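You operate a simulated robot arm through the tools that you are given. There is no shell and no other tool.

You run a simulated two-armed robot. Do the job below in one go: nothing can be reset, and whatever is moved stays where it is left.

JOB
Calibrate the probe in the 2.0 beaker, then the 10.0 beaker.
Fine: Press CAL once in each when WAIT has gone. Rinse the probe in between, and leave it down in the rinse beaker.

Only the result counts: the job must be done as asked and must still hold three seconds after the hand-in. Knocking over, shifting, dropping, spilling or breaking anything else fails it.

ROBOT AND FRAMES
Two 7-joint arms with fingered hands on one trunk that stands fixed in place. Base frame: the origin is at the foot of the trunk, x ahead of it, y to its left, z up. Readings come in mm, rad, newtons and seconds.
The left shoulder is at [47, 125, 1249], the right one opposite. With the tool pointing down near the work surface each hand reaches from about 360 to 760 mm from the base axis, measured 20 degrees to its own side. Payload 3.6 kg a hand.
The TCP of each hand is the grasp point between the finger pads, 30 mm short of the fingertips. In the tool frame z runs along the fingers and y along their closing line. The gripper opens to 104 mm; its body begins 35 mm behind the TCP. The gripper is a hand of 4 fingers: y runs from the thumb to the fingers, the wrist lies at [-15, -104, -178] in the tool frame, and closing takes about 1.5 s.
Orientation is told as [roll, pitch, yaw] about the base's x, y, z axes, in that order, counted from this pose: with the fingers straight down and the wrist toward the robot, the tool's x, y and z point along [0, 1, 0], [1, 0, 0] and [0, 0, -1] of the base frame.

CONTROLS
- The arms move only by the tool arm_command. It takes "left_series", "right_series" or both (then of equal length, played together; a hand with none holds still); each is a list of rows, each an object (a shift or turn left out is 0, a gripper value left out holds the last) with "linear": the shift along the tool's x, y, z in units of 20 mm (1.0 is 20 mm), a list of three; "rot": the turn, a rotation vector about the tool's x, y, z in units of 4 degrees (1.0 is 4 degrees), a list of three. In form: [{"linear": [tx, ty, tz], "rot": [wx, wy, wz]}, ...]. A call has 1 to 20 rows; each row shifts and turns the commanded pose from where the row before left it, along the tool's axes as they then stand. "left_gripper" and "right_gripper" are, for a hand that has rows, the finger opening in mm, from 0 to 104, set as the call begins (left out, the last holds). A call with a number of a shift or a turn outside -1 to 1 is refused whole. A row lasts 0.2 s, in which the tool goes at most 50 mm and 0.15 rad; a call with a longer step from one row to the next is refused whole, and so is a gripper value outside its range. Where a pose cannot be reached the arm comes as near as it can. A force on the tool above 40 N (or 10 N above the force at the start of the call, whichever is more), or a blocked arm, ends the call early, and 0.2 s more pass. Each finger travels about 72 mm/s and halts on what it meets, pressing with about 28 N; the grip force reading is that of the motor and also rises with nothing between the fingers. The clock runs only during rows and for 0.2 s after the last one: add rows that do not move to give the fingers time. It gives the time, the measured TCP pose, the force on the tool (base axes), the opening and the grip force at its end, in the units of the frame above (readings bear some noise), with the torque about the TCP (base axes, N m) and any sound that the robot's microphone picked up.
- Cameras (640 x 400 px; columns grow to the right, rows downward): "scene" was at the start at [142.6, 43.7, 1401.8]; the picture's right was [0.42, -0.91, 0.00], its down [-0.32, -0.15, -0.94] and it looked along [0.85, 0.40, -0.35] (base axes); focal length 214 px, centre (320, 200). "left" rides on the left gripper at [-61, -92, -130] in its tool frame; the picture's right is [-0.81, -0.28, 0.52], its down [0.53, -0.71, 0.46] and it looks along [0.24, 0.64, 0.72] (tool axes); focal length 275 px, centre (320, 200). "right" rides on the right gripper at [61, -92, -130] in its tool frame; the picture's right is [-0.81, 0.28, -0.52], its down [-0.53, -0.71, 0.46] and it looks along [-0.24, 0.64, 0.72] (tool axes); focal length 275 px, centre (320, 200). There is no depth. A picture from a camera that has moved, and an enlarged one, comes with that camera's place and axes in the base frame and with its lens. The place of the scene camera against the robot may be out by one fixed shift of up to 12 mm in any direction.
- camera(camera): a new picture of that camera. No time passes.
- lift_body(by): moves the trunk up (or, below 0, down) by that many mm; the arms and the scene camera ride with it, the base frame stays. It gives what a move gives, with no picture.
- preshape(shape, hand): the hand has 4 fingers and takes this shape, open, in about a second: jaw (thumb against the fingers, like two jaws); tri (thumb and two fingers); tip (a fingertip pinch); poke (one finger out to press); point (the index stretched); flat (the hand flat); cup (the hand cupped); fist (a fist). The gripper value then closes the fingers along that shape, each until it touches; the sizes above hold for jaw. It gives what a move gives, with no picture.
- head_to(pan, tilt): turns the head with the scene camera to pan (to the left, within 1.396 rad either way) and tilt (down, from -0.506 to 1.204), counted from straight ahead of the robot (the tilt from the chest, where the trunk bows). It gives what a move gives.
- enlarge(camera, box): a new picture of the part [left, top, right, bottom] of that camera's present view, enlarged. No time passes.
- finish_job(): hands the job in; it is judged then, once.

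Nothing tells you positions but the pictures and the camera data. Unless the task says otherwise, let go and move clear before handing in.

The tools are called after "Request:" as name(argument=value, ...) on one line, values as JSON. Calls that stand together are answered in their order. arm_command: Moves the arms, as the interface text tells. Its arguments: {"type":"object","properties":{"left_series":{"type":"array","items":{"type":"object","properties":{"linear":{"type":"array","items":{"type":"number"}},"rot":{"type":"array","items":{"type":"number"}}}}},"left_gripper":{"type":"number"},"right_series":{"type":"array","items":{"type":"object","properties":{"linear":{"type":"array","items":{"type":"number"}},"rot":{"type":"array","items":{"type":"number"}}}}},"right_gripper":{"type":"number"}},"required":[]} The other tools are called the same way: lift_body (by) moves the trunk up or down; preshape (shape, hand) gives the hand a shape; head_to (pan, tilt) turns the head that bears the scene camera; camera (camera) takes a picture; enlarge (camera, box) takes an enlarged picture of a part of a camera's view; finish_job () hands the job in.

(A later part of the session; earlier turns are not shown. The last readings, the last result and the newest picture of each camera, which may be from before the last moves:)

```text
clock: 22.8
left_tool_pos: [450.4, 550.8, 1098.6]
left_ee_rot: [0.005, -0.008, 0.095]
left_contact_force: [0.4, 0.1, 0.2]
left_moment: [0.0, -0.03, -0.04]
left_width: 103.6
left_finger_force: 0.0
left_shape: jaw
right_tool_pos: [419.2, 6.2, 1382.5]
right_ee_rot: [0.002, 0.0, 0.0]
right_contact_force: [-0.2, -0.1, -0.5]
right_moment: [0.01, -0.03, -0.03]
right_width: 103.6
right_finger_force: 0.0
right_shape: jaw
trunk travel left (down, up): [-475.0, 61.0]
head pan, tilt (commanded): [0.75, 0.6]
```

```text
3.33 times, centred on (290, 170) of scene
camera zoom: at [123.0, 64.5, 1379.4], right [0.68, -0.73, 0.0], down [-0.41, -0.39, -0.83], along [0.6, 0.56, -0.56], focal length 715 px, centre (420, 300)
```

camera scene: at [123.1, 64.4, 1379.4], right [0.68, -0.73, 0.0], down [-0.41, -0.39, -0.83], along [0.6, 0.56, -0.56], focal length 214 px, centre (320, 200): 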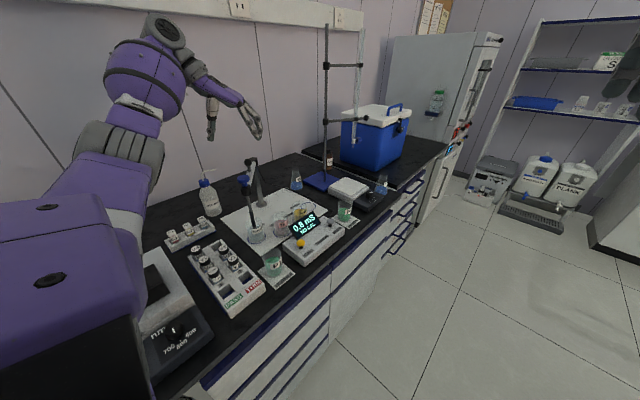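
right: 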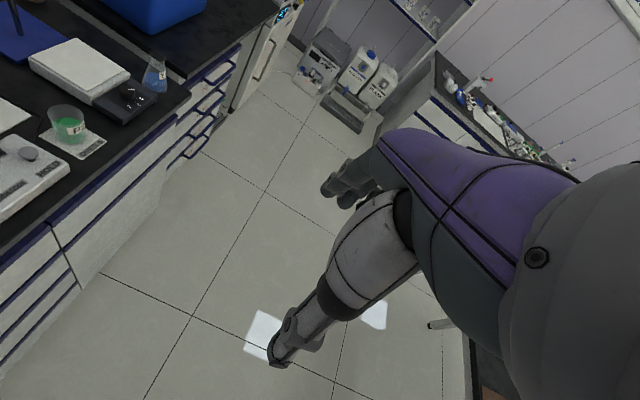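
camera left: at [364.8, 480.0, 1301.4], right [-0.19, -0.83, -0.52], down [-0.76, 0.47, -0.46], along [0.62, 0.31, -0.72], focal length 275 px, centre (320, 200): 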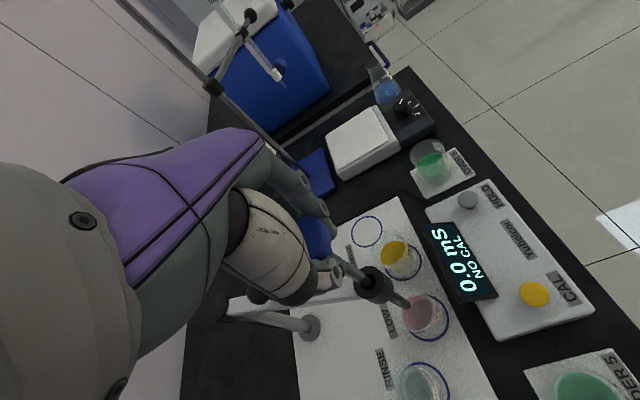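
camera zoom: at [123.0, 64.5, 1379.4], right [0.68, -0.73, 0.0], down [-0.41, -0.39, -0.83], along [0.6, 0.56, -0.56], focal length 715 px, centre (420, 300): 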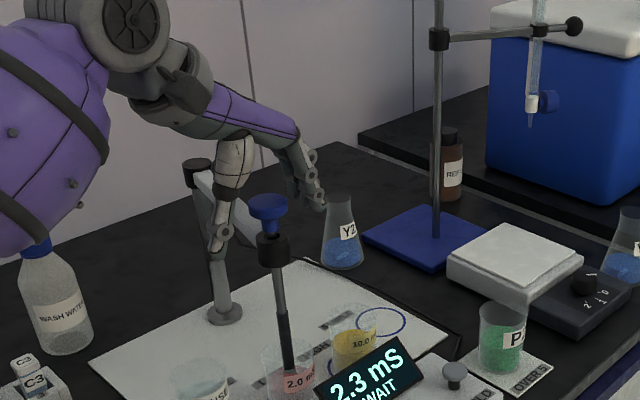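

Request:
arm_command(left_series=[{"linear": [0, 0, -1]}, {"linear": [0, 0, -1]}, {"linear": [0, 0, -1]}, {"linear": [0, 0, -1]}, {"linear": [0, 0, -1]}, {"linear": [0, 0, -1]}, {"linear": [0, 0, -1]}, {"rot": [0, 0, 0.68]}, {"rot": [0, 0, 0.68]}, {"linear": [-0.9, -0.157, 0]}, {"linear": [-0.9, -0.157, 0]}, {"linear": [-0.9, -0.157, 0]}, {"linear": [-0.9, -0.157, 0]}, {"linear": [-0.9, -0.157, 0]}, {"linear": [-0.9, -0.157, 0]}, {"linear": [-0.9, -0.157, 0]}])

Request:
preshape(hand="left", shape="poke")

Request:
camera(camera="left")

Request:
camera(camera="scene")

```text
clock: 26.2
left_tool_pos: [429.3, 422.4, 1238.8]
left_ee_rot: [0.009, -0.006, 0.0]
left_contact_force: [-0.4, 0.4, 0.1]
left_moment: [-0.01, -0.01, -0.02]
left_width: 103.7
left_finger_force: 0.1
left_shape: jaw
right_tool_pos: [419.2, 5.8, 1382.1]
right_ee_rot: [0.0, -0.001, -0.001]
right_contact_force: [-0.3, 0.3, -0.4]
right_moment: [0.01, 0.0, 0.03]
right_width: 103.7
right_finger_force: 0.1
right_shape: jaw
trunk travel left (down, up): [-475.0, 61.0]
head pan, tilt (commanded): [0.75, 0.6]
```

```text
clock: 27.1
left_tool_pos: [428.3, 422.6, 1238.2]
left_ee_rot: [0.007, -0.007, 0.0]
left_contact_force: [0.4, 0.7, -0.7]
left_moment: [-0.03, 0.01, 0.03]
left_width: 0.0
left_finger_force: 0.1
left_shape: poke
right_tool_pos: [420.6, 4.6, 1381.9]
right_ee_rot: [0.0, 0.0, 0.001]
right_contact_force: [0.6, 0.1, 0.1]
right_moment: [-0.04, 0.01, 0.0]
right_width: 103.9
right_finger_force: 0.0
right_shape: jaw
trunk travel left (down, up): [-475.0, 61.0]
head pan, tilt (commanded): [0.75, 0.6]
```

```text
taken
camera left: at [336.4, 361.4, 1368.7], right [-0.27, -0.81, -0.52], down [-0.71, 0.54, -0.46], along [0.65, 0.25, -0.72], focal length 275 px, centre (320, 200)
```

left: 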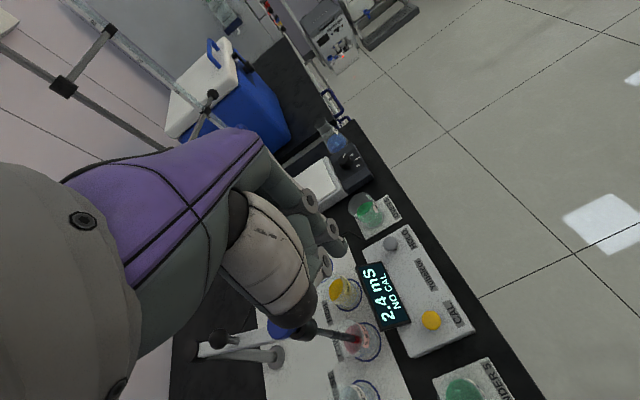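

```text
taken
camera scene: at [123.0, 64.4, 1379.4], right [0.68, -0.73, 0.0], down [-0.41, -0.39, -0.83], along [0.6, 0.56, -0.56], focal length 214 px, centre (320, 200)
```

scene: 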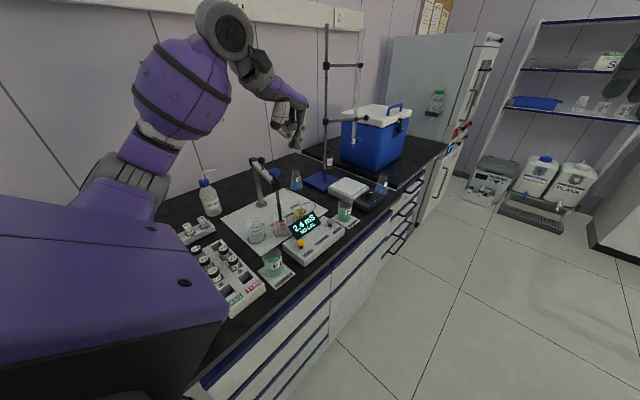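

WAIT has gone (2.4 mS, NO CAL). I need to see where the poking fingertip is before pressing.

Request:
enlarge(camera="scene", box=[240, 60, 340, 160])

Request:
enlarge(camera="left", box=[220, 150, 460, 350])

Request:
camera(camera="right")

```text
4.00 times, centred on (290, 110) of scene
camera zoom: at [123.0, 64.4, 1379.4], right [0.68, -0.73, 0.0], down [-0.41, -0.39, -0.83], along [0.6, 0.56, -0.56], focal length 858 px, centre (440, 560)
```

zoom: 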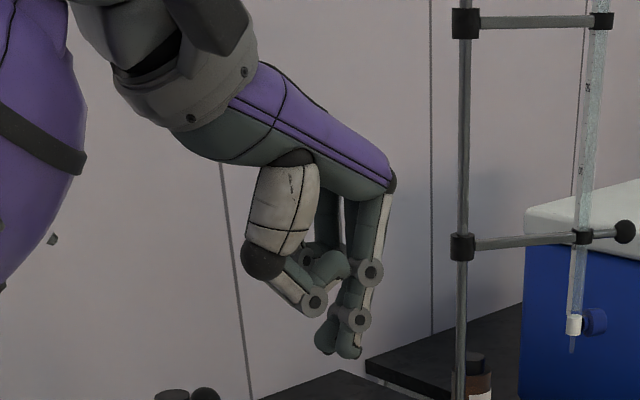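

```text
2.00 times, centred on (340, 250) of left
camera zoom: at [336.4, 361.4, 1368.7], right [-0.27, -0.81, -0.52], down [-0.71, 0.54, -0.46], along [0.65, 0.25, -0.72], focal length 551 px, centre (280, 100)
```

zoom: 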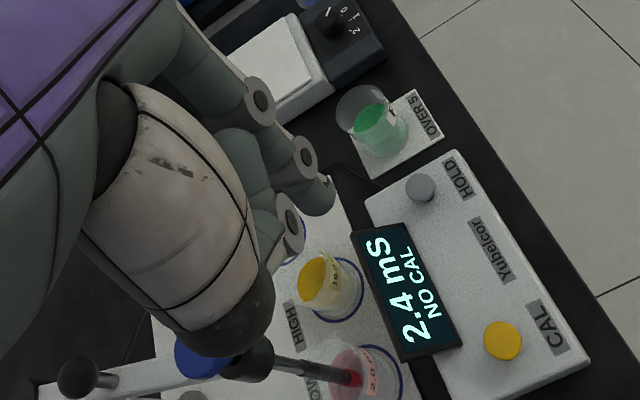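

```text
taken
camera right: at [328.6, 67.7, 1512.2], right [0.28, -0.81, 0.52], down [-0.71, -0.53, -0.46], along [0.64, -0.24, -0.72], focal length 275 px, centre (320, 200)
```

right: 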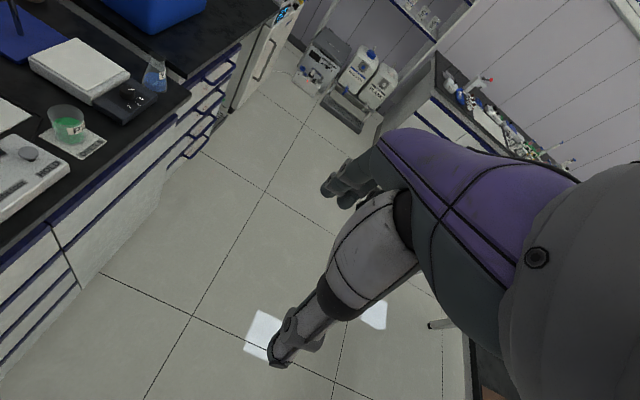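

The fingertip is about 38 mm below the TCP and ~5 mm to the right (−y). I'll descend to about 35 mm above the CAL button and check again.

Request:
arm_command(left_series=[{"linear": [0.02, 0, 0.9]}, {"linear": [0.02, 0, 0.9]}, {"linear": [0.02, 0, 0.9]}, {"linear": [0.02, 0, 0.9]}, {"linear": [0.02, 0, 0.9]}, {"linear": [0.02, 0, 0.9]}, {"linear": [0.02, 0, 0.9]}, {"linear": [0.02, 0, 0.9]}, {"linear": [0.02, 0, 0.9]}, {"linear": [0.02, 0, 0.9]}, {"linear": [0.02, 0, 0.9]}, {"linear": [0.02, 0, 0.9]}, {"linear": [0.02, 0, 0.9]}, {"linear": [0.02, 0, 0.9]}])

Request:
enlarge(camera="left", box=[220, 130, 460, 330])

Request:
enlarge(camera="scene", box=[250, 150, 370, 270])

```text
clock: 30.1
left_tool_pos: [430.1, 432.9, 987.4]
left_ee_rot: [0.008, -0.006, -0.001]
left_contact_force: [-0.2, -0.2, 0.4]
left_moment: [-0.01, 0.03, 0.03]
left_width: 0.2
left_finger_force: 0.1
left_shape: poke
right_tool_pos: [421.1, 5.4, 1381.6]
right_ee_rot: [-0.001, 0.0, 0.001]
right_contact_force: [0.8, -0.5, 0.1]
right_moment: [0.0, 0.02, 0.0]
right_width: 103.7
right_finger_force: 0.0
right_shape: jaw
trunk travel left (down, up): [-475.0, 61.0]
head pan, tilt (commanded): [0.75, 0.6]
```

```text
2.00 times, centred on (340, 230) of left
camera zoom: at [336.6, 371.1, 1117.1], right [-0.27, -0.81, -0.52], down [-0.71, 0.54, -0.46], along [0.65, 0.25, -0.72], focal length 551 px, centre (280, 140)
```

zoom: 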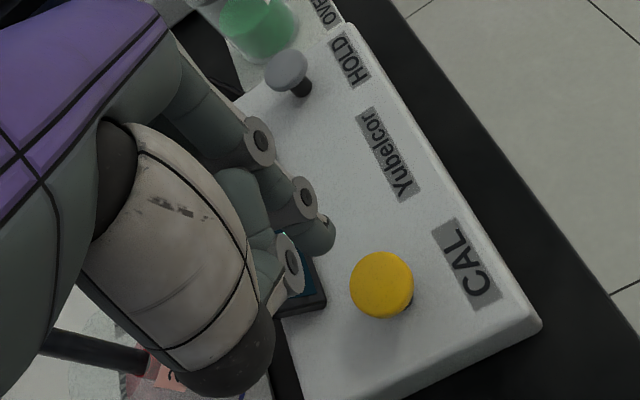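

```text
3.33 times, centred on (310, 210) of scene
camera zoom: at [123.0, 64.6, 1379.4], right [0.68, -0.73, 0.0], down [-0.41, -0.39, -0.83], along [0.6, 0.56, -0.56], focal length 715 px, centre (353, 167)
```

zoom: 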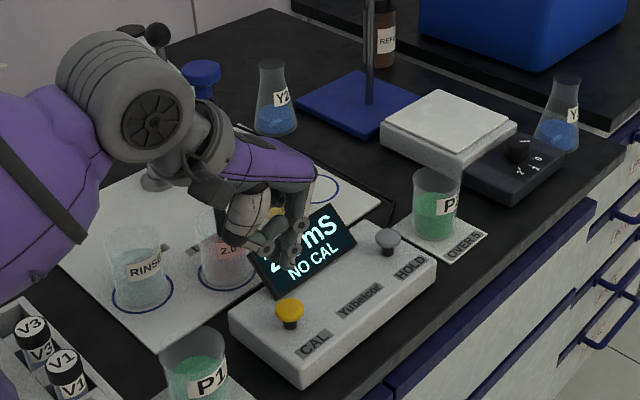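

Request:
enlarge(camera="scene", box=[280, 190, 340, 250])

Request:
enlarge(camera="left", box=[300, 160, 420, 240])

```text
6.67 times, centred on (310, 220) of scene
camera zoom: at [123.0, 64.6, 1379.4], right [0.68, -0.73, 0.0], down [-0.41, -0.39, -0.83], along [0.6, 0.56, -0.56], focal length 1430 px, centre (387, 67)
```

zoom: 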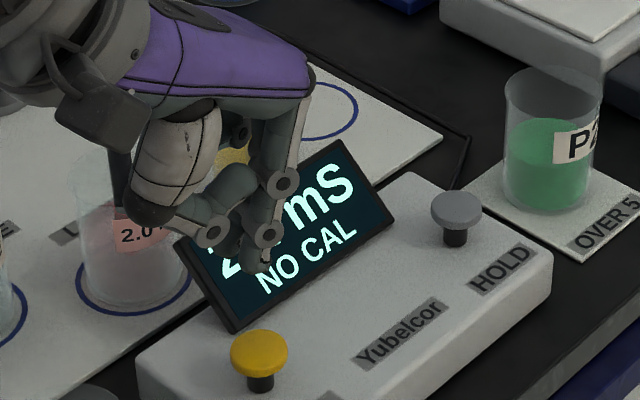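

```text
5.00 times, centred on (360, 200) of left
camera zoom: at [336.6, 371.1, 1117.1], right [-0.27, -0.81, -0.52], down [-0.71, 0.54, -0.46], along [0.65, 0.25, -0.72], focal length 1376 px, centre (120, 200)
```

zoom: 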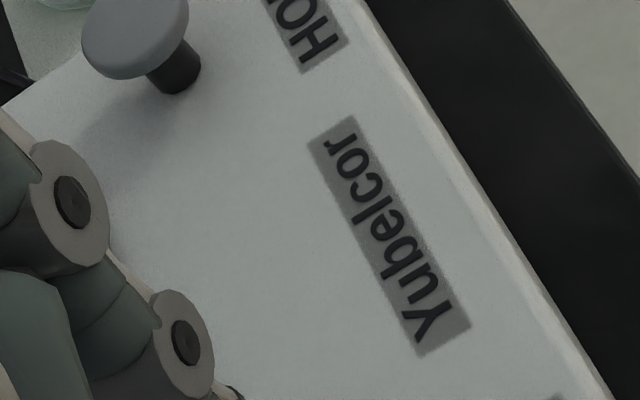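

Fingertip is near (434, 429, 947) and CAL at (428, 424, 911). I'll shift by (−6, −5) mm and descend another 26 mm to just above the button, then look again.

Request:
arm_command(left_series=[{"linear": [-0.25, -0.28, 0]}, {"linear": [0, 0, 0.45]}, {"linear": [0, 0, 0.45]}, {"linear": [0, 0, 0.3]}, {"linear": [0, 0, 0]}])

Request:
enlarge(camera="scene", box=[280, 190, 340, 250])

Request:
enlarge(camera="left", box=[280, 150, 440, 270])

```text
clock: 31.3
left_tool_pos: [424.4, 425.5, 962.5]
left_ee_rot: [0.008, -0.008, -0.001]
left_contact_force: [-0.6, -0.4, 0.2]
left_moment: [0.02, 0.0, 0.02]
left_width: 0.0
left_finger_force: 0.0
left_shape: poke
right_tool_pos: [419.2, 6.1, 1382.4]
right_ee_rot: [-0.001, 0.001, 0.001]
right_contact_force: [1.2, 1.1, 0.5]
right_moment: [0.02, -0.02, -0.01]
right_width: 103.5
right_finger_force: 0.0
right_shape: jaw
trunk travel left (down, up): [-475.0, 61.0]
head pan, tilt (commanded): [0.75, 0.6]
```

```text
6.67 times, centred on (310, 220) of scene
camera zoom: at [123.0, 64.4, 1379.5], right [0.68, -0.73, 0.0], down [-0.41, -0.39, -0.83], along [0.6, 0.56, -0.56], focal length 1430 px, centre (387, 67)
```

zoom: 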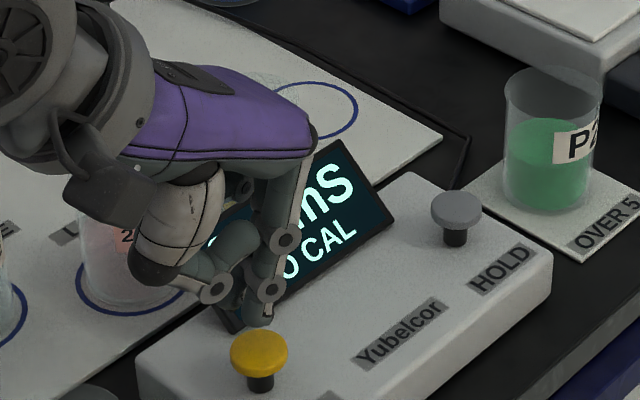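

```text
3.33 times, centred on (360, 210) of left
camera zoom: at [331.5, 365.5, 1092.3], right [-0.27, -0.81, -0.52], down [-0.71, 0.54, -0.46], along [0.65, 0.25, -0.72], focal length 918 px, centre (187, 167)
```

zoom: 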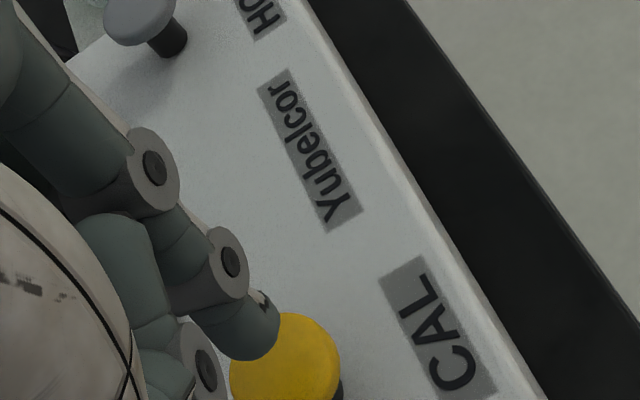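

Fingertip is about 4 mm off-centre and ~17 mm above the button. I'll correct and descend gradually, watching the force.

Request:
arm_command(left_series=[{"linear": [0.12, 0.15, 0.2]}, {"linear": [0, 0, 0.2]}, {"linear": [0, 0, 0.15]}])

Request:
enlarge(camera="left", box=[280, 150, 440, 270])

Request:
enlarge(camera="scene", box=[280, 190, 340, 250])

```text
clock: 32.1
left_tool_pos: [426.0, 428.6, 951.7]
left_ee_rot: [0.007, -0.008, 0.0]
left_contact_force: [-0.2, -0.7, 0.2]
left_moment: [-0.01, 0.02, -0.01]
left_width: 0.3
left_finger_force: 0.0
left_shape: poke
right_tool_pos: [419.8, 5.6, 1381.6]
right_ee_rot: [-0.001, 0.001, 0.0]
right_contact_force: [-0.1, -0.7, -0.2]
right_moment: [0.0, 0.02, 0.02]
right_width: 103.7
right_finger_force: 0.1
right_shape: jaw
trunk travel left (down, up): [-475.0, 61.0]
head pan, tilt (commanded): [0.75, 0.6]
```

```text
3.33 times, centred on (360, 210) of left
camera zoom: at [334.3, 367.4, 1081.5], right [-0.27, -0.81, -0.52], down [-0.71, 0.54, -0.46], along [0.65, 0.25, -0.72], focal length 918 px, centre (187, 167)
```

zoom: 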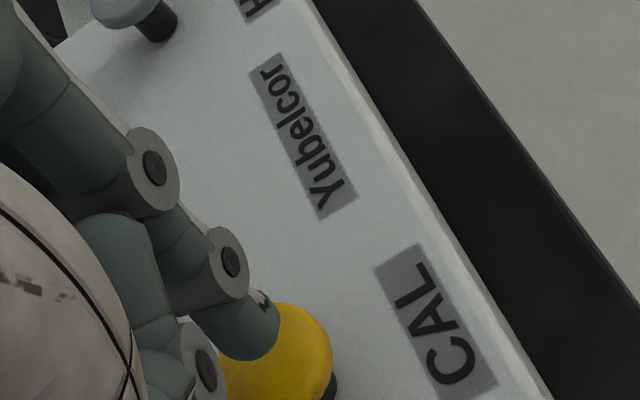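

```text
6.67 times, centred on (310, 220) of scene
camera zoom: at [123.1, 64.5, 1379.4], right [0.68, -0.73, 0.0], down [-0.41, -0.39, -0.83], along [0.6, 0.56, -0.56], focal length 1430 px, centre (387, 67)
```

zoom: 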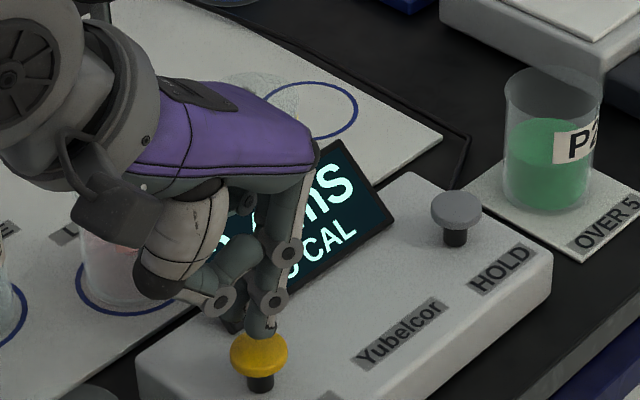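

Request:
arm_command(left_series=[{"linear": [0, 0, 0.15]}, {"linear": [0, 0, 0.15]}])

Request:
enlarge(camera="scene", box=[280, 190, 340, 250])

```text
clock: 32.7
left_tool_pos: [427.4, 429.4, 945.3]
left_ee_rot: [0.006, -0.006, -0.001]
left_contact_force: [-0.5, 0.3, -0.8]
left_moment: [0.02, -0.01, 0.0]
left_width: 0.0
left_finger_force: 0.1
left_shape: poke
right_tool_pos: [420.7, 5.2, 1382.9]
right_ee_rot: [0.0, 0.0, 0.0]
right_contact_force: [0.5, 0.2, -0.3]
right_moment: [0.0, -0.01, -0.02]
right_width: 103.7
right_finger_force: 0.2
right_shape: jaw
trunk travel left (down, up): [-475.0, 61.0]
head pan, tilt (commanded): [0.75, 0.6]
```

```text
6.67 times, centred on (310, 220) of scene
camera zoom: at [123.0, 64.5, 1379.4], right [0.68, -0.73, 0.0], down [-0.41, -0.39, -0.83], along [0.6, 0.56, -0.56], focal length 1430 px, centre (387, 67)
```

zoom: 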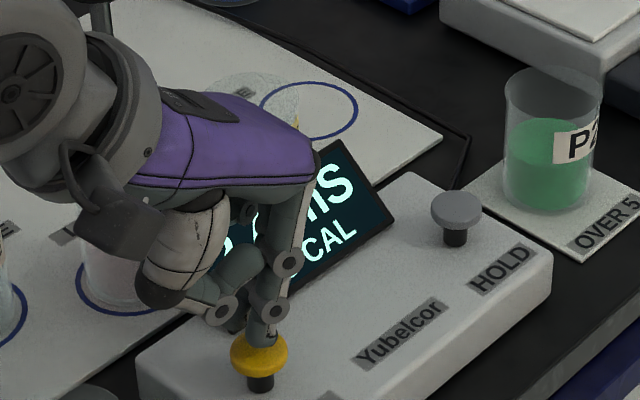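

Request:
arm_command(left_series=[{"linear": [0, 0, 0.12]}, {"linear": [0, 0, 0.12]}])

Request:
enlarge(camera="scene", box=[280, 190, 340, 250])

```text
clock: 33.3
left_tool_pos: [427.0, 429.9, 940.9]
left_ee_rot: [0.007, -0.005, -0.002]
left_contact_force: [0.0, -0.8, -0.4]
left_moment: [-0.02, -0.04, -0.02]
left_width: 0.0
left_finger_force: 0.2
left_shape: poke
right_tool_pos: [420.6, 6.2, 1382.9]
right_ee_rot: [-0.001, 0.0, -0.001]
right_contact_force: [0.3, -0.5, 0.0]
right_moment: [0.01, 0.01, -0.01]
right_width: 103.6
right_finger_force: 0.0
right_shape: jaw
trunk travel left (down, up): [-475.0, 61.0]
head pan, tilt (commanded): [0.75, 0.6]
```

```text
6.67 times, centred on (310, 220) of scene
camera zoom: at [123.0, 64.5, 1379.4], right [0.68, -0.73, 0.0], down [-0.41, -0.39, -0.83], along [0.6, 0.56, -0.56], focal length 1430 px, centre (387, 67)
```

zoom: 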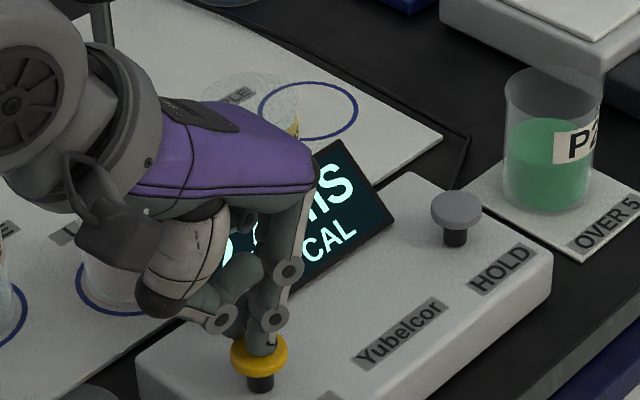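

Request:
arm_command(left_series=[{"linear": [0, 0, 0.1]}, {"linear": [0, 0, 0.1]}])

Request:
enlarge(camera="scene", box=[280, 190, 340, 250])

```text
clock: 33.9
left_tool_pos: [428.1, 429.5, 937.6]
left_ee_rot: [0.007, -0.007, -0.002]
left_contact_force: [-1.2, -0.7, 1.5]
left_moment: [0.01, 0.02, -0.02]
left_width: 0.0
left_finger_force: 0.1
left_shape: poke
right_tool_pos: [419.6, 5.5, 1382.0]
right_ee_rot: [0.0, 0.0, 0.0]
right_contact_force: [0.1, -0.5, -0.1]
right_moment: [-0.01, -0.06, 0.01]
right_width: 103.7
right_finger_force: 0.1
right_shape: jaw
trunk travel left (down, up): [-475.0, 61.0]
head pan, tilt (commanded): [0.75, 0.6]
```

```text
6.67 times, centred on (310, 220) of scene
camera zoom: at [122.9, 64.4, 1379.5], right [0.68, -0.73, 0.0], down [-0.41, -0.39, -0.83], along [0.6, 0.56, -0.56], focal length 1430 px, centre (387, 67)
```

zoom: 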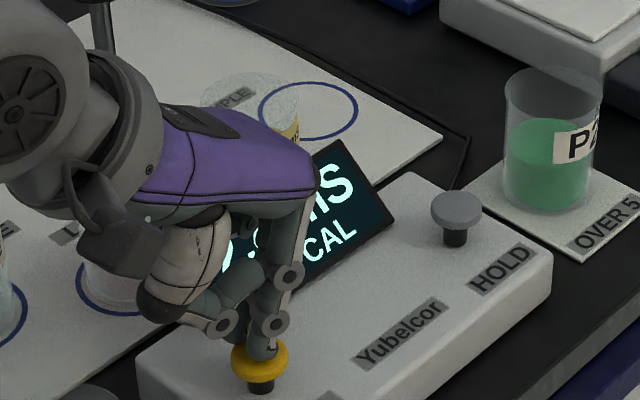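

Request:
arm_command(left_series=[{"linear": [0, 0, 0.1]}, {"linear": [0, 0, 0.1]}])

Request:
enlarge(camera="scene", box=[280, 190, 340, 250])

```text
clock: 34.5
left_tool_pos: [427.2, 429.7, 932.2]
left_ee_rot: [0.008, -0.008, 0.0]
left_contact_force: [-0.3, -0.9, 2.8]
left_moment: [-0.01, 0.03, -0.03]
left_width: 0.0
left_finger_force: 0.0
left_shape: poke
right_tool_pos: [419.6, 4.4, 1382.1]
right_ee_rot: [0.0, -0.001, 0.001]
right_contact_force: [0.9, 0.5, -0.2]
right_moment: [0.02, 0.01, 0.02]
right_width: 103.7
right_finger_force: 0.0
right_shape: jaw
trunk travel left (down, up): [-475.0, 61.0]
head pan, tilt (commanded): [0.75, 0.6]
```

```text
6.67 times, centred on (310, 220) of scene
camera zoom: at [122.8, 64.3, 1379.5], right [0.68, -0.73, 0.0], down [-0.41, -0.39, -0.83], along [0.6, 0.56, -0.56], focal length 1430 px, centre (387, 67)
```

zoom: 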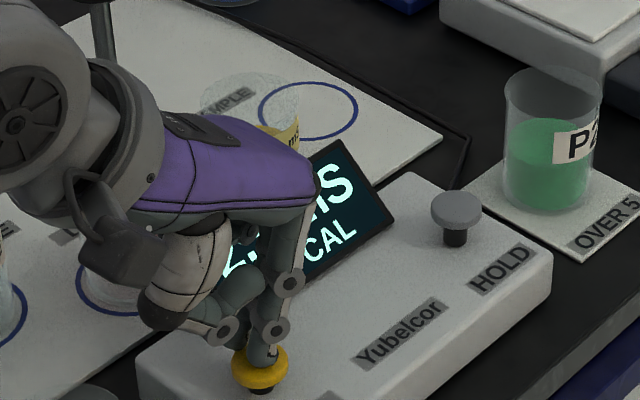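

Request:
arm_command(left_series=[{"linear": [0, 0, 0.1]}, {"linear": [0, 0, 0.05]}])

Request:
enlarge(camera="scene", box=[280, 190, 340, 250])

```text
clock: 35.1
left_tool_pos: [427.6, 429.1, 931.0]
left_ee_rot: [0.006, -0.007, 0.0]
left_contact_force: [-0.5, -0.5, 2.9]
left_moment: [0.04, 0.04, 0.0]
left_width: 0.1
left_finger_force: 0.1
left_shape: poke
right_tool_pos: [420.0, 5.7, 1380.9]
right_ee_rot: [0.001, 0.0, -0.001]
right_contact_force: [-0.5, 0.1, 0.0]
right_moment: [0.01, 0.03, -0.02]
right_width: 103.9
right_finger_force: 0.0
right_shape: jaw
trunk travel left (down, up): [-475.0, 61.0]
head pan, tilt (commanded): [0.75, 0.6]
heard: click
```

```text
6.67 times, centred on (310, 220) of scene
camera zoom: at [122.7, 64.3, 1379.5], right [0.68, -0.73, 0.0], down [-0.41, -0.39, -0.83], along [0.6, 0.56, -0.56], focal length 1430 px, centre (387, 67)
```

zoom: 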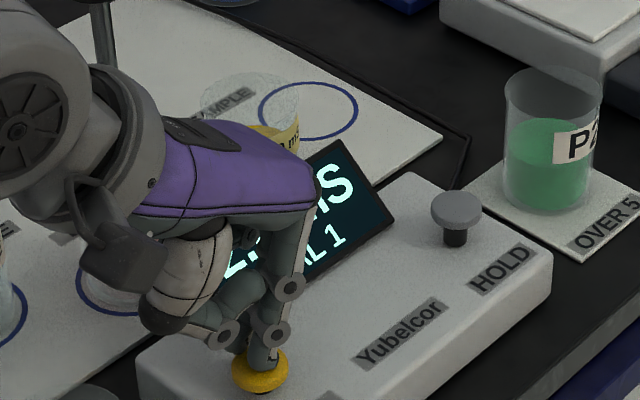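

Click heard and the display now reads CAL 1. I'll rise straight up and go back to jaw shape.

Request:
arm_command(left_series=[{"linear": [0, 0, -1]}, {"linear": [0, 0, -1]}, {"linear": [0, 0, -1]}, {"linear": [0, 0, -1]}, {"linear": [0, 0, -1]}, {"linear": [0, 0, -1]}, {"linear": [0, 0, -1]}, {"linear": [0, 0, -1]}, {"linear": [0, 0, -1]}, {"linear": [0, 0, -1]}, {"linear": [0, 0, -1]}, {"linear": [0, 0, -1]}, {"linear": [0, 0, -1]}, {"linear": [0, 0, -1]}, {"linear": [0, 0, -1]}])

Request:
preshape(hand="left", shape="jaw")

Request:
enlarge(camera="scene", box=[230, 110, 370, 250])

Request:
camera(camera="left")

```text
clock: 38.3
left_tool_pos: [424.9, 427.7, 1230.0]
left_ee_rot: [0.007, -0.007, 0.001]
left_contact_force: [-0.2, -0.1, 1.2]
left_moment: [-0.03, 0.03, 0.01]
left_width: 0.0
left_finger_force: 0.1
left_shape: poke
right_tool_pos: [419.7, 5.4, 1382.3]
right_ee_rot: [0.0, -0.002, 0.0]
right_contact_force: [-0.3, 0.4, 0.5]
right_moment: [-0.01, -0.03, -0.04]
right_width: 103.8
right_finger_force: 0.1
right_shape: jaw
trunk travel left (down, up): [-475.0, 61.0]
head pan, tilt (commanded): [0.75, 0.6]
```

```text
clock: 39.2
left_tool_pos: [425.8, 427.3, 1229.0]
left_ee_rot: [0.007, -0.007, 0.001]
left_contact_force: [0.1, -0.5, 0.0]
left_moment: [0.0, 0.02, 0.01]
left_width: 104.2
left_finger_force: 0.0
left_shape: jaw
right_tool_pos: [420.1, 5.3, 1381.2]
right_ee_rot: [-0.001, 0.0, -0.001]
right_contact_force: [-0.3, 0.0, 0.6]
right_moment: [0.0, -0.01, -0.02]
right_width: 103.7
right_finger_force: 0.1
right_shape: jaw
trunk travel left (down, up): [-475.0, 61.0]
head pan, tilt (commanded): [0.75, 0.6]
```

```text
2.86 times, centred on (300, 180) of scene
camera zoom: at [122.9, 64.4, 1379.5], right [0.68, -0.73, 0.0], down [-0.41, -0.39, -0.83], along [0.6, 0.56, -0.56], focal length 613 px, centre (377, 257)
```

zoom: 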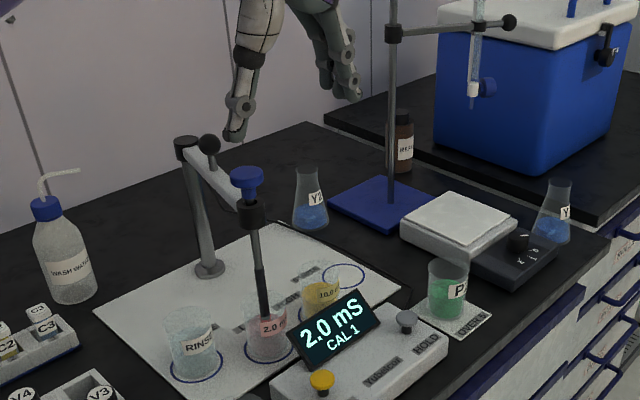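

```text
taken
camera left: at [333.0, 366.4, 1359.6], right [-0.27, -0.81, -0.52], down [-0.71, 0.54, -0.46], along [0.65, 0.25, -0.72], focal length 275 px, centre (320, 200)
```

left: 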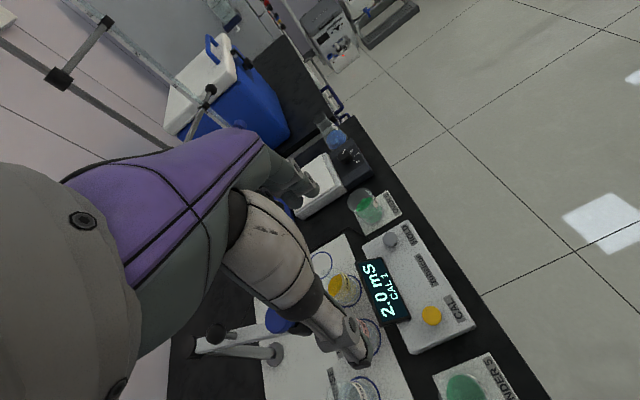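

2.0 mS / CAL 1 is registered. Now I return above the probe cap at (450.5, 550).

Request:
arm_command(left_series=[{"linear": [0.877, 0.18, 0]}, {"linear": [0.877, 0.18, 0]}, {"linear": [0.877, 0.18, 0]}, {"linear": [0.877, 0.18, 0]}, {"linear": [0.877, 0.18, 0]}, {"linear": [0.877, 0.18, 0]}, {"linear": [0.877, 0.18, 0]}, {"rot": [0.05, -0.05, -0.665]}, {"rot": [0.05, -0.05, -0.665]}, {"linear": [0, 0, 0.8]}, {"linear": [0, 0, 0.8]}, {"linear": [0, 0, 0.8]}, {"linear": [0, 0, 0.8]}, {"linear": [0, 0, 0.8]}, {"linear": [0, 0, 0.8]}, {"linear": [0, 0, 0.8]}])

Request:
camera(camera="left")

Request:
enlarge(camera="scene", box=[230, 110, 350, 230])

```text
clock: 42.6
left_tool_pos: [452.3, 551.1, 1118.3]
left_ee_rot: [0.002, -0.001, 0.092]
left_contact_force: [-0.4, -0.3, -0.6]
left_moment: [0.03, 0.03, 0.04]
left_width: 103.9
left_finger_force: 0.1
left_shape: jaw
right_tool_pos: [420.5, 4.8, 1382.5]
right_ee_rot: [0.0, 0.0, 0.0]
right_contact_force: [0.0, -0.3, 0.7]
right_moment: [0.0, 0.02, 0.01]
right_width: 103.7
right_finger_force: 0.0
right_shape: jaw
trunk travel left (down, up): [-475.0, 61.0]
head pan, tilt (commanded): [0.75, 0.6]
```

```text
taken
camera left: at [365.9, 481.6, 1249.5], right [-0.2, -0.83, -0.52], down [-0.76, 0.46, -0.46], along [0.62, 0.3, -0.72], focal length 275 px, centre (320, 200)
```

left: 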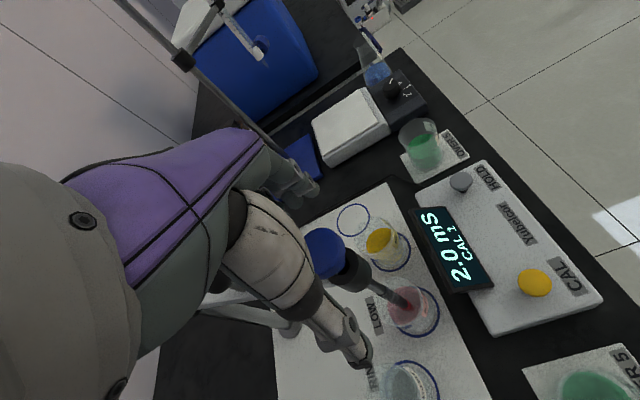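

```text
3.33 times, centred on (290, 170) of scene
camera zoom: at [123.1, 64.7, 1379.4], right [0.68, -0.73, 0.0], down [-0.41, -0.39, -0.82], along [0.6, 0.56, -0.57], focal length 715 px, centre (420, 300)
```

zoom: 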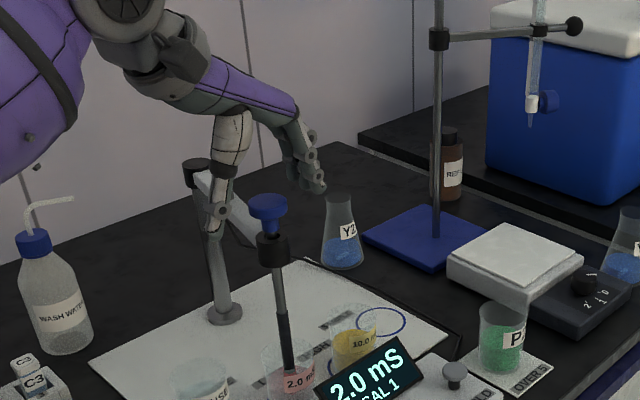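

Cap is well centred between the fingers. Lower 20 mm, close, then lift 72 mm.

Request:
arm_command(left_series=[{"linear": [0, -0.02, 0.5]}, {"linear": [0, -0.02, 0.5]}, {"linear": [0, 0, 0]}])

Request:
arm_command(left_series=[{"linear": [0, 0, 0]}, {"linear": [0, 0, 0]}, {"linear": [0, 0, 0]}, {"linear": [0, 0, 0]}, {"linear": [0, 0, 0]}, {"linear": [0, 0, 0]}, {"linear": [0, 0, 0]}, {"linear": [0, 0, 0]}], left_gripper=10)

Request:
arm_command(left_series=[{"linear": [0, 0, -0.4]}, {"linear": [0, 0, -0.4]}, {"linear": [0, 0, -0.4]}, {"linear": [0, 0, -0.4]}, {"linear": [0, 0, -0.4]}, {"linear": [0, 0, -0.4]}, {"linear": [0, 0, -0.4]}, {"linear": [0, 0, -0.4]}, {"linear": [0, 0, -0.4]}, {"linear": [0, 0, 0]}])

Request:
enlarge(camera="scene", box=[230, 110, 350, 230])

```text
clock: 43.4
left_tool_pos: [450.1, 551.2, 1098.8]
left_ee_rot: [-0.001, -0.001, 0.093]
left_contact_force: [0.3, 0.2, -0.7]
left_moment: [-0.03, 0.02, -0.02]
left_width: 103.8
left_finger_force: 0.1
left_shape: jaw
right_tool_pos: [419.6, 5.4, 1381.5]
right_ee_rot: [0.001, 0.0, 0.001]
right_contact_force: [-0.4, -0.3, 0.2]
right_moment: [0.03, 0.01, 0.03]
right_width: 103.9
right_finger_force: 0.0
right_shape: jaw
trunk travel left (down, up): [-475.0, 61.0]
head pan, tilt (commanded): [0.75, 0.6]
```

```text
clock: 45.2
left_tool_pos: [450.6, 550.4, 1099.4]
left_ee_rot: [0.0, 0.0, 0.092]
left_contact_force: [-0.6, -1.6, -1.7]
left_moment: [0.06, -0.26, 0.0]
left_width: 21.9
left_finger_force: 28.3
left_shape: jaw
right_tool_pos: [419.7, 5.1, 1382.3]
right_ee_rot: [0.0, 0.001, 0.0]
right_contact_force: [1.1, 0.4, 0.4]
right_moment: [0.01, -0.01, 0.0]
right_width: 103.8
right_finger_force: 0.2
right_shape: jaw
trunk travel left (down, up): [-475.0, 61.0]
head pan, tilt (commanded): [0.75, 0.6]
```

```text
clock: 47.4
left_tool_pos: [450.7, 549.9, 1167.4]
left_ee_rot: [-0.002, 0.007, 0.09]
left_contact_force: [-1.2, -3.5, -14.8]
left_moment: [0.06, -0.21, 0.0]
left_width: 22.0
left_finger_force: 27.8
left_shape: jaw
right_tool_pos: [420.7, 4.5, 1381.2]
right_ee_rot: [0.0, 0.001, 0.001]
right_contact_force: [0.5, -0.4, -0.6]
right_moment: [0.0, -0.01, -0.02]
right_width: 103.4
right_finger_force: 0.0
right_shape: jaw
trunk travel left (down, up): [-475.0, 61.0]
head pan, tilt (commanded): [0.75, 0.6]
```

```text
3.33 times, centred on (290, 170) of scene
camera zoom: at [123.9, 65.2, 1379.1], right [0.68, -0.73, 0.0], down [-0.41, -0.39, -0.82], along [0.6, 0.56, -0.57], focal length 715 px, centre (420, 300)
```

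zoom: 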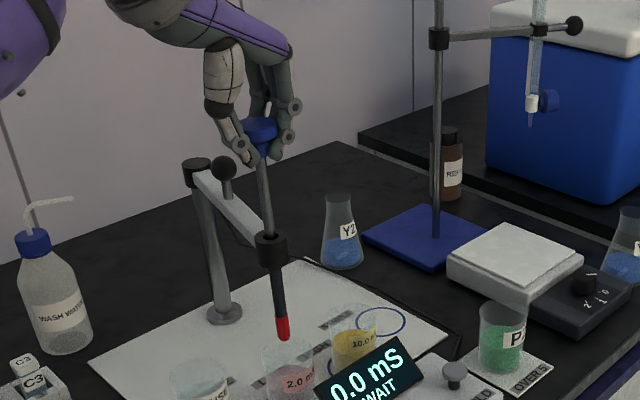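

The probe tip is coated red and is at its top stop, clear of the rim. I'll ease the tension slightly, then swing back to the rinse beaker.

Request:
arm_command(left_series=[{"linear": [0, 0, 0.12]}, {"linear": [0.15, -0.429, 0], "rot": [0, 0, 0.64]}, {"linear": [0.15, -0.429, 0], "rot": [0, 0, 0.64]}, {"linear": [0.15, -0.429, 0], "rot": [0, 0, 0.64]}, {"linear": [0.15, -0.429, 0], "rot": [0, 0, 0.64]}, {"linear": [0.15, -0.429, 0], "rot": [0, 0, 0.64]}, {"linear": [0, 0, 0]}])

Request:
enlarge(camera="scene", box=[210, 110, 330, 230])

```text
clock: 49.0
left_tool_pos: [407.8, 565.1, 1168.5]
left_ee_rot: [0.0, 0.0, -0.132]
left_contact_force: [0.5, 3.7, -5.3]
left_moment: [0.1, -0.25, 0.04]
left_width: 21.7
left_finger_force: 28.0
left_shape: jaw
right_tool_pos: [420.8, 5.3, 1381.9]
right_ee_rot: [-0.001, 0.0, 0.001]
right_contact_force: [0.2, 0.7, -0.5]
right_moment: [-0.02, 0.02, -0.02]
right_width: 103.7
right_finger_force: 0.0
right_shape: jaw
trunk travel left (down, up): [-475.0, 61.0]
head pan, tilt (commanded): [0.75, 0.6]
```

```text
3.33 times, centred on (270, 170) of scene
camera zoom: at [123.6, 65.5, 1379.4], right [0.68, -0.73, 0.0], down [-0.41, -0.39, -0.82], along [0.6, 0.56, -0.57], focal length 715 px, centre (487, 300)
```

zoom: 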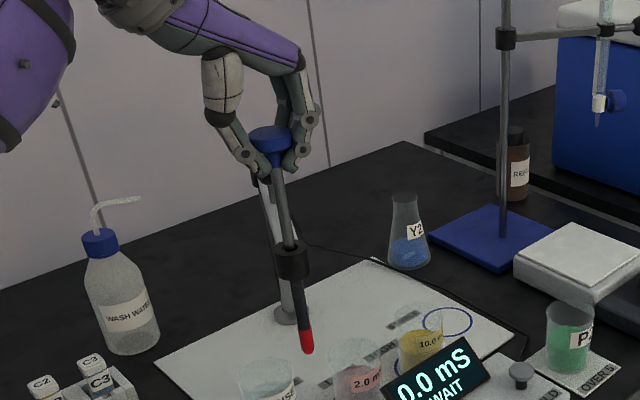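

Request:
arm_command(left_series=[{"linear": [0.15, -0.432, 0], "rot": [0, 0, 0.64]}, {"linear": [0.15, -0.432, 0], "rot": [0, 0, 0.64]}, {"linear": [0.15, -0.432, 0], "rot": [0, 0, 0.64]}, {"linear": [0.15, -0.432, 0], "rot": [0, 0, 0.64]}, {"linear": [0.15, -0.432, 0], "rot": [0, 0, 0.64]}, {"linear": [0, 0, 0]}])

Request:
enlarge(camera="scene", box=[240, 180, 300, 230])

Request:
enlarge(camera="left", box=[320, 200, 480, 340])

```text
clock: 50.4
left_tool_pos: [368.5, 590.9, 1166.9]
left_ee_rot: [0.0, -0.002, -0.356]
left_contact_force: [4.0, 6.5, -5.6]
left_moment: [0.09, -0.33, 0.07]
left_width: 22.0
left_finger_force: 28.4
left_shape: jaw
right_tool_pos: [420.8, 6.2, 1382.3]
right_ee_rot: [-0.002, 0.003, 0.0]
right_contact_force: [0.3, 0.7, 0.4]
right_moment: [0.01, 0.01, -0.02]
right_width: 103.5
right_finger_force: 0.0
right_shape: jaw
trunk travel left (down, up): [-475.0, 61.0]
head pan, tilt (commanded): [0.75, 0.6]
```

```text
8.00 times, centred on (270, 205) of scene
camera zoom: at [124.0, 66.0, 1379.2], right [0.68, -0.73, 0.0], down [-0.41, -0.39, -0.82], along [0.6, 0.56, -0.57], focal length 1716 px, centre (720, 160)
```

zoom: 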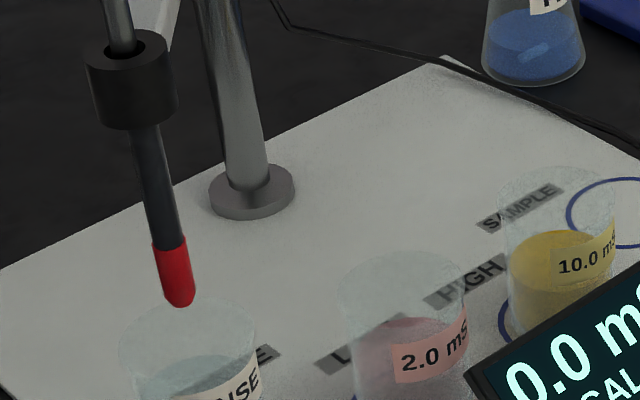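

```text
2.86 times, centred on (400, 270) of left
camera zoom: at [261.5, 565.3, 1298.9], right [-0.54, -0.67, -0.52], down [-0.48, 0.75, -0.46], along [0.69, 0.0, -0.73], focal length 786 px, centre (91, 0)
```

zoom: 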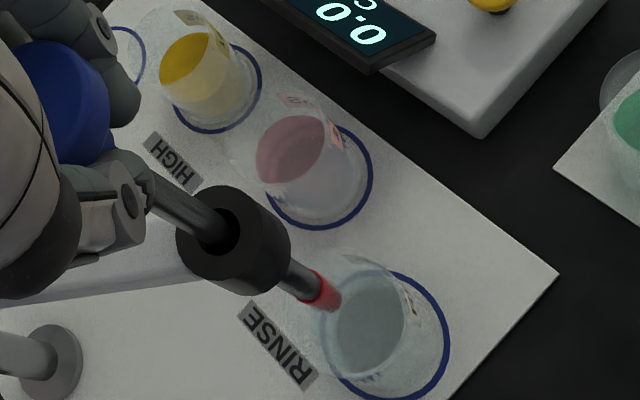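

Aligned above the rinse beaker. Lowering into it.

Request:
arm_command(left_series=[{"linear": [0, 0, 0.4]}, {"linear": [0, 0, 0.4]}, {"linear": [0, 0, 0.4]}, {"linear": [0, 0, 0.4]}, {"linear": [0, 0, 0.4]}, {"linear": [0, 0, 0.4]}, {"linear": [0, 0, 0.4]}, {"linear": [0, 0, 0.4]}, {"linear": [0, 0, 0.25]}, {"linear": [0, 0, 0]}])

Request:
enlarge(camera="scene", box=[220, 120, 340, 240])

Request:
enlarge(camera="left", box=[320, 200, 480, 340])

```text
clock: 52.6
left_tool_pos: [368.4, 589.5, 1098.7]
left_ee_rot: [-0.001, -0.001, -0.353]
left_contact_force: [4.4, 8.3, 0.2]
left_moment: [0.12, -0.35, 0.06]
left_width: 22.4
left_finger_force: 28.4
left_shape: jaw
right_tool_pos: [421.0, 5.2, 1380.9]
right_ee_rot: [-0.002, 0.0, 0.001]
right_contact_force: [-0.1, 0.1, 0.5]
right_moment: [-0.01, -0.03, 0.01]
right_width: 103.8
right_finger_force: 0.0
right_shape: jaw
trunk travel left (down, up): [-475.0, 61.0]
head pan, tilt (commanded): [0.75, 0.6]
```

```text
3.33 times, centred on (280, 180) of scene
camera zoom: at [123.7, 65.7, 1379.3], right [0.68, -0.73, 0.0], down [-0.41, -0.39, -0.82], along [0.6, 0.56, -0.57], focal length 715 px, centre (453, 267)
```

zoom: 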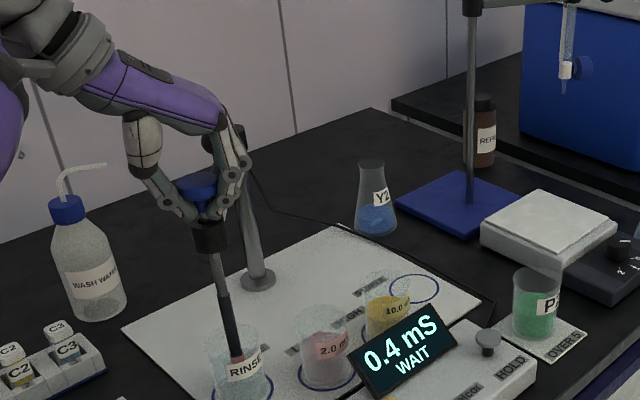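

```text
2.86 times, centred on (400, 270) of left
camera zoom: at [261.6, 564.2, 1229.9], right [-0.54, -0.67, -0.52], down [-0.48, 0.75, -0.46], along [0.69, 0.0, -0.72], focal length 786 px, centre (91, 0)
```

zoom: 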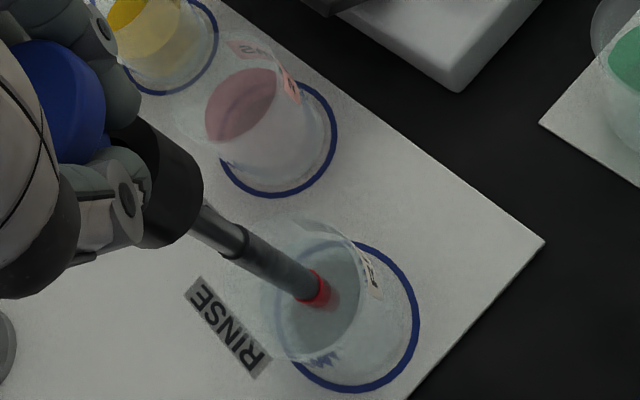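

The probe is in the rinse (0.4 mS, WAIT). I'll hold a few seconds and watch the red film.

Request:
arm_command(left_series=[{"linear": [0, 0, 0]}, {"linear": [0, 0, 0]}, {"linear": [0, 0, 0]}, {"linear": [0, 0, 0]}, {"linear": [0, 0, 0]}, {"linear": [0, 0, 0]}, {"linear": [0, 0, 0]}, {"linear": [0, 0, 0]}, {"linear": [0, 0, 0]}, {"linear": [0, 0, 0]}, {"linear": [0, 0, 0]}, {"linear": [0, 0, 0]}, {"linear": [0, 0, 0]}, {"linear": [0, 0, 0]}, {"linear": [0, 0, 0]}])

Request:
enlarge(camera="scene", box=[220, 120, 340, 240])

Request:
enlarge(camera="left", box=[320, 200, 480, 340])

```text
clock: 55.8
left_tool_pos: [368.3, 589.5, 1099.0]
left_ee_rot: [0.0, 0.0, -0.355]
left_contact_force: [5.2, 7.7, -0.8]
left_moment: [0.1, -0.34, 0.1]
left_width: 22.6
left_finger_force: 27.6
left_shape: jaw
right_tool_pos: [420.8, 7.0, 1382.8]
right_ee_rot: [-0.002, 0.0, 0.001]
right_contact_force: [-0.2, 0.3, -0.6]
right_moment: [0.01, 0.02, -0.01]
right_width: 103.5
right_finger_force: 0.0
right_shape: jaw
trunk travel left (down, up): [-475.0, 61.0]
head pan, tilt (commanded): [0.75, 0.6]
```

```text
3.33 times, centred on (280, 180) of scene
camera zoom: at [123.7, 65.7, 1379.3], right [0.68, -0.73, 0.0], down [-0.41, -0.39, -0.82], along [0.6, 0.56, -0.57], focal length 715 px, centre (453, 267)
```

zoom: 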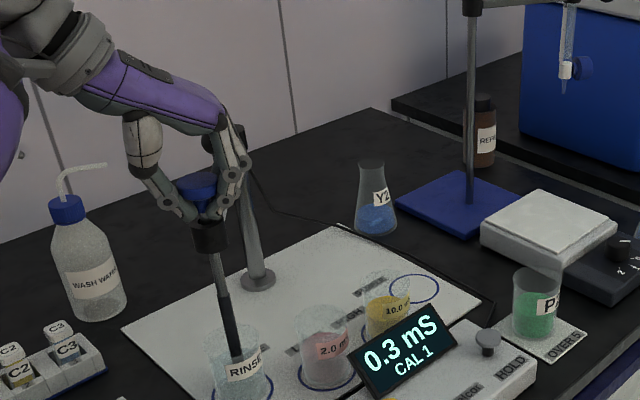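

```text
2.86 times, centred on (400, 270) of left
camera zoom: at [261.6, 564.2, 1229.9], right [-0.54, -0.67, -0.52], down [-0.48, 0.75, -0.46], along [0.69, 0.0, -0.73], focal length 786 px, centre (91, 0)
```

zoom: 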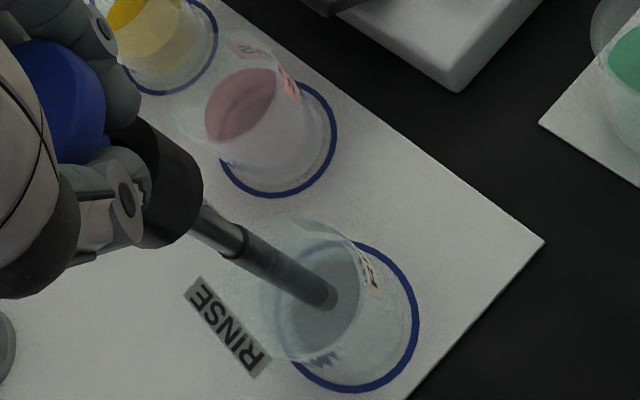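

The film is gone and the meter reads 0.3 mS with no WAIT: rinsed. I'll lift to the stop again and swing toward the 10.0 beaker in two segments.

Request:
arm_command(left_series=[{"linear": [0, 0, -0.385]}, {"linear": [0, 0, -0.385]}, {"linear": [0, 0, -0.385]}, {"linear": [0, 0, -0.385]}, {"linear": [0, 0, -0.385]}, {"linear": [0, 0, -0.385]}, {"linear": [0, 0, -0.385]}, {"linear": [0, 0, -0.385]}, {"linear": [0, 0, -0.385]}, {"linear": [0, 0, 0]}])

Request:
enlarge(camera="scene", box=[240, 180, 300, 230])

Request:
enlarge(camera="left", box=[300, 180, 500, 320])

```text
clock: 58.0
left_tool_pos: [368.4, 589.1, 1166.7]
left_ee_rot: [-0.003, 0.003, -0.354]
left_contact_force: [1.3, 3.0, -8.8]
left_moment: [0.05, -0.25, 0.04]
left_width: 22.7
left_finger_force: 28.3
left_shape: jaw
right_tool_pos: [420.1, 7.4, 1379.4]
right_ee_rot: [-0.001, 0.002, 0.0]
right_contact_force: [0.7, 0.6, 0.8]
right_moment: [0.0, 0.02, -0.03]
right_width: 103.7
right_finger_force: 0.1
right_shape: jaw
trunk travel left (down, up): [-475.0, 61.0]
head pan, tilt (commanded): [0.75, 0.6]
```

```text
8.00 times, centred on (270, 205) of scene
camera zoom: at [123.8, 65.8, 1379.2], right [0.68, -0.73, 0.0], down [-0.41, -0.39, -0.82], along [0.6, 0.56, -0.57], focal length 1716 px, centre (720, 160)
```

zoom: 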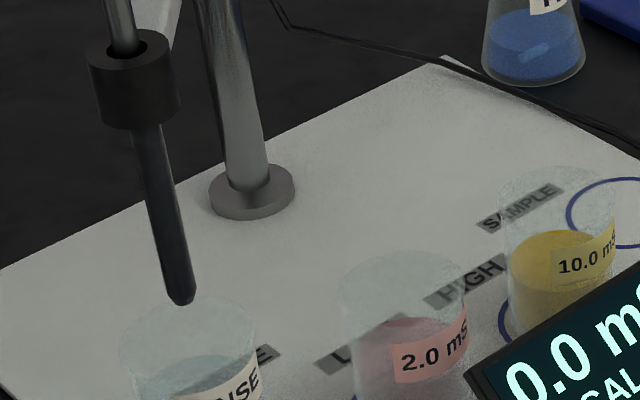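

```text
2.86 times, centred on (400, 250) of left
camera zoom: at [262.2, 564.7, 1298.8], right [-0.54, -0.67, -0.51], down [-0.49, 0.75, -0.46], along [0.69, 0.0, -0.73], focal length 786 px, centre (91, 57)
```

zoom: 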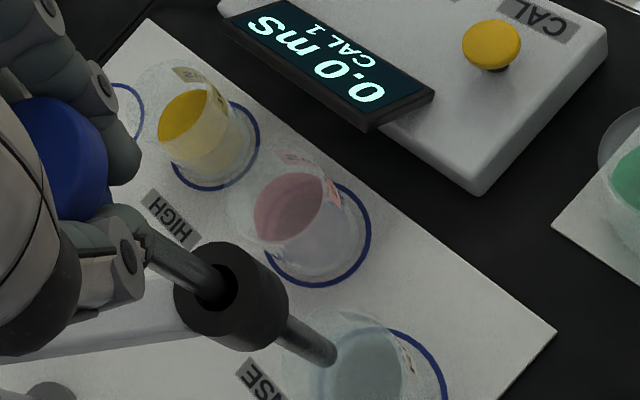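

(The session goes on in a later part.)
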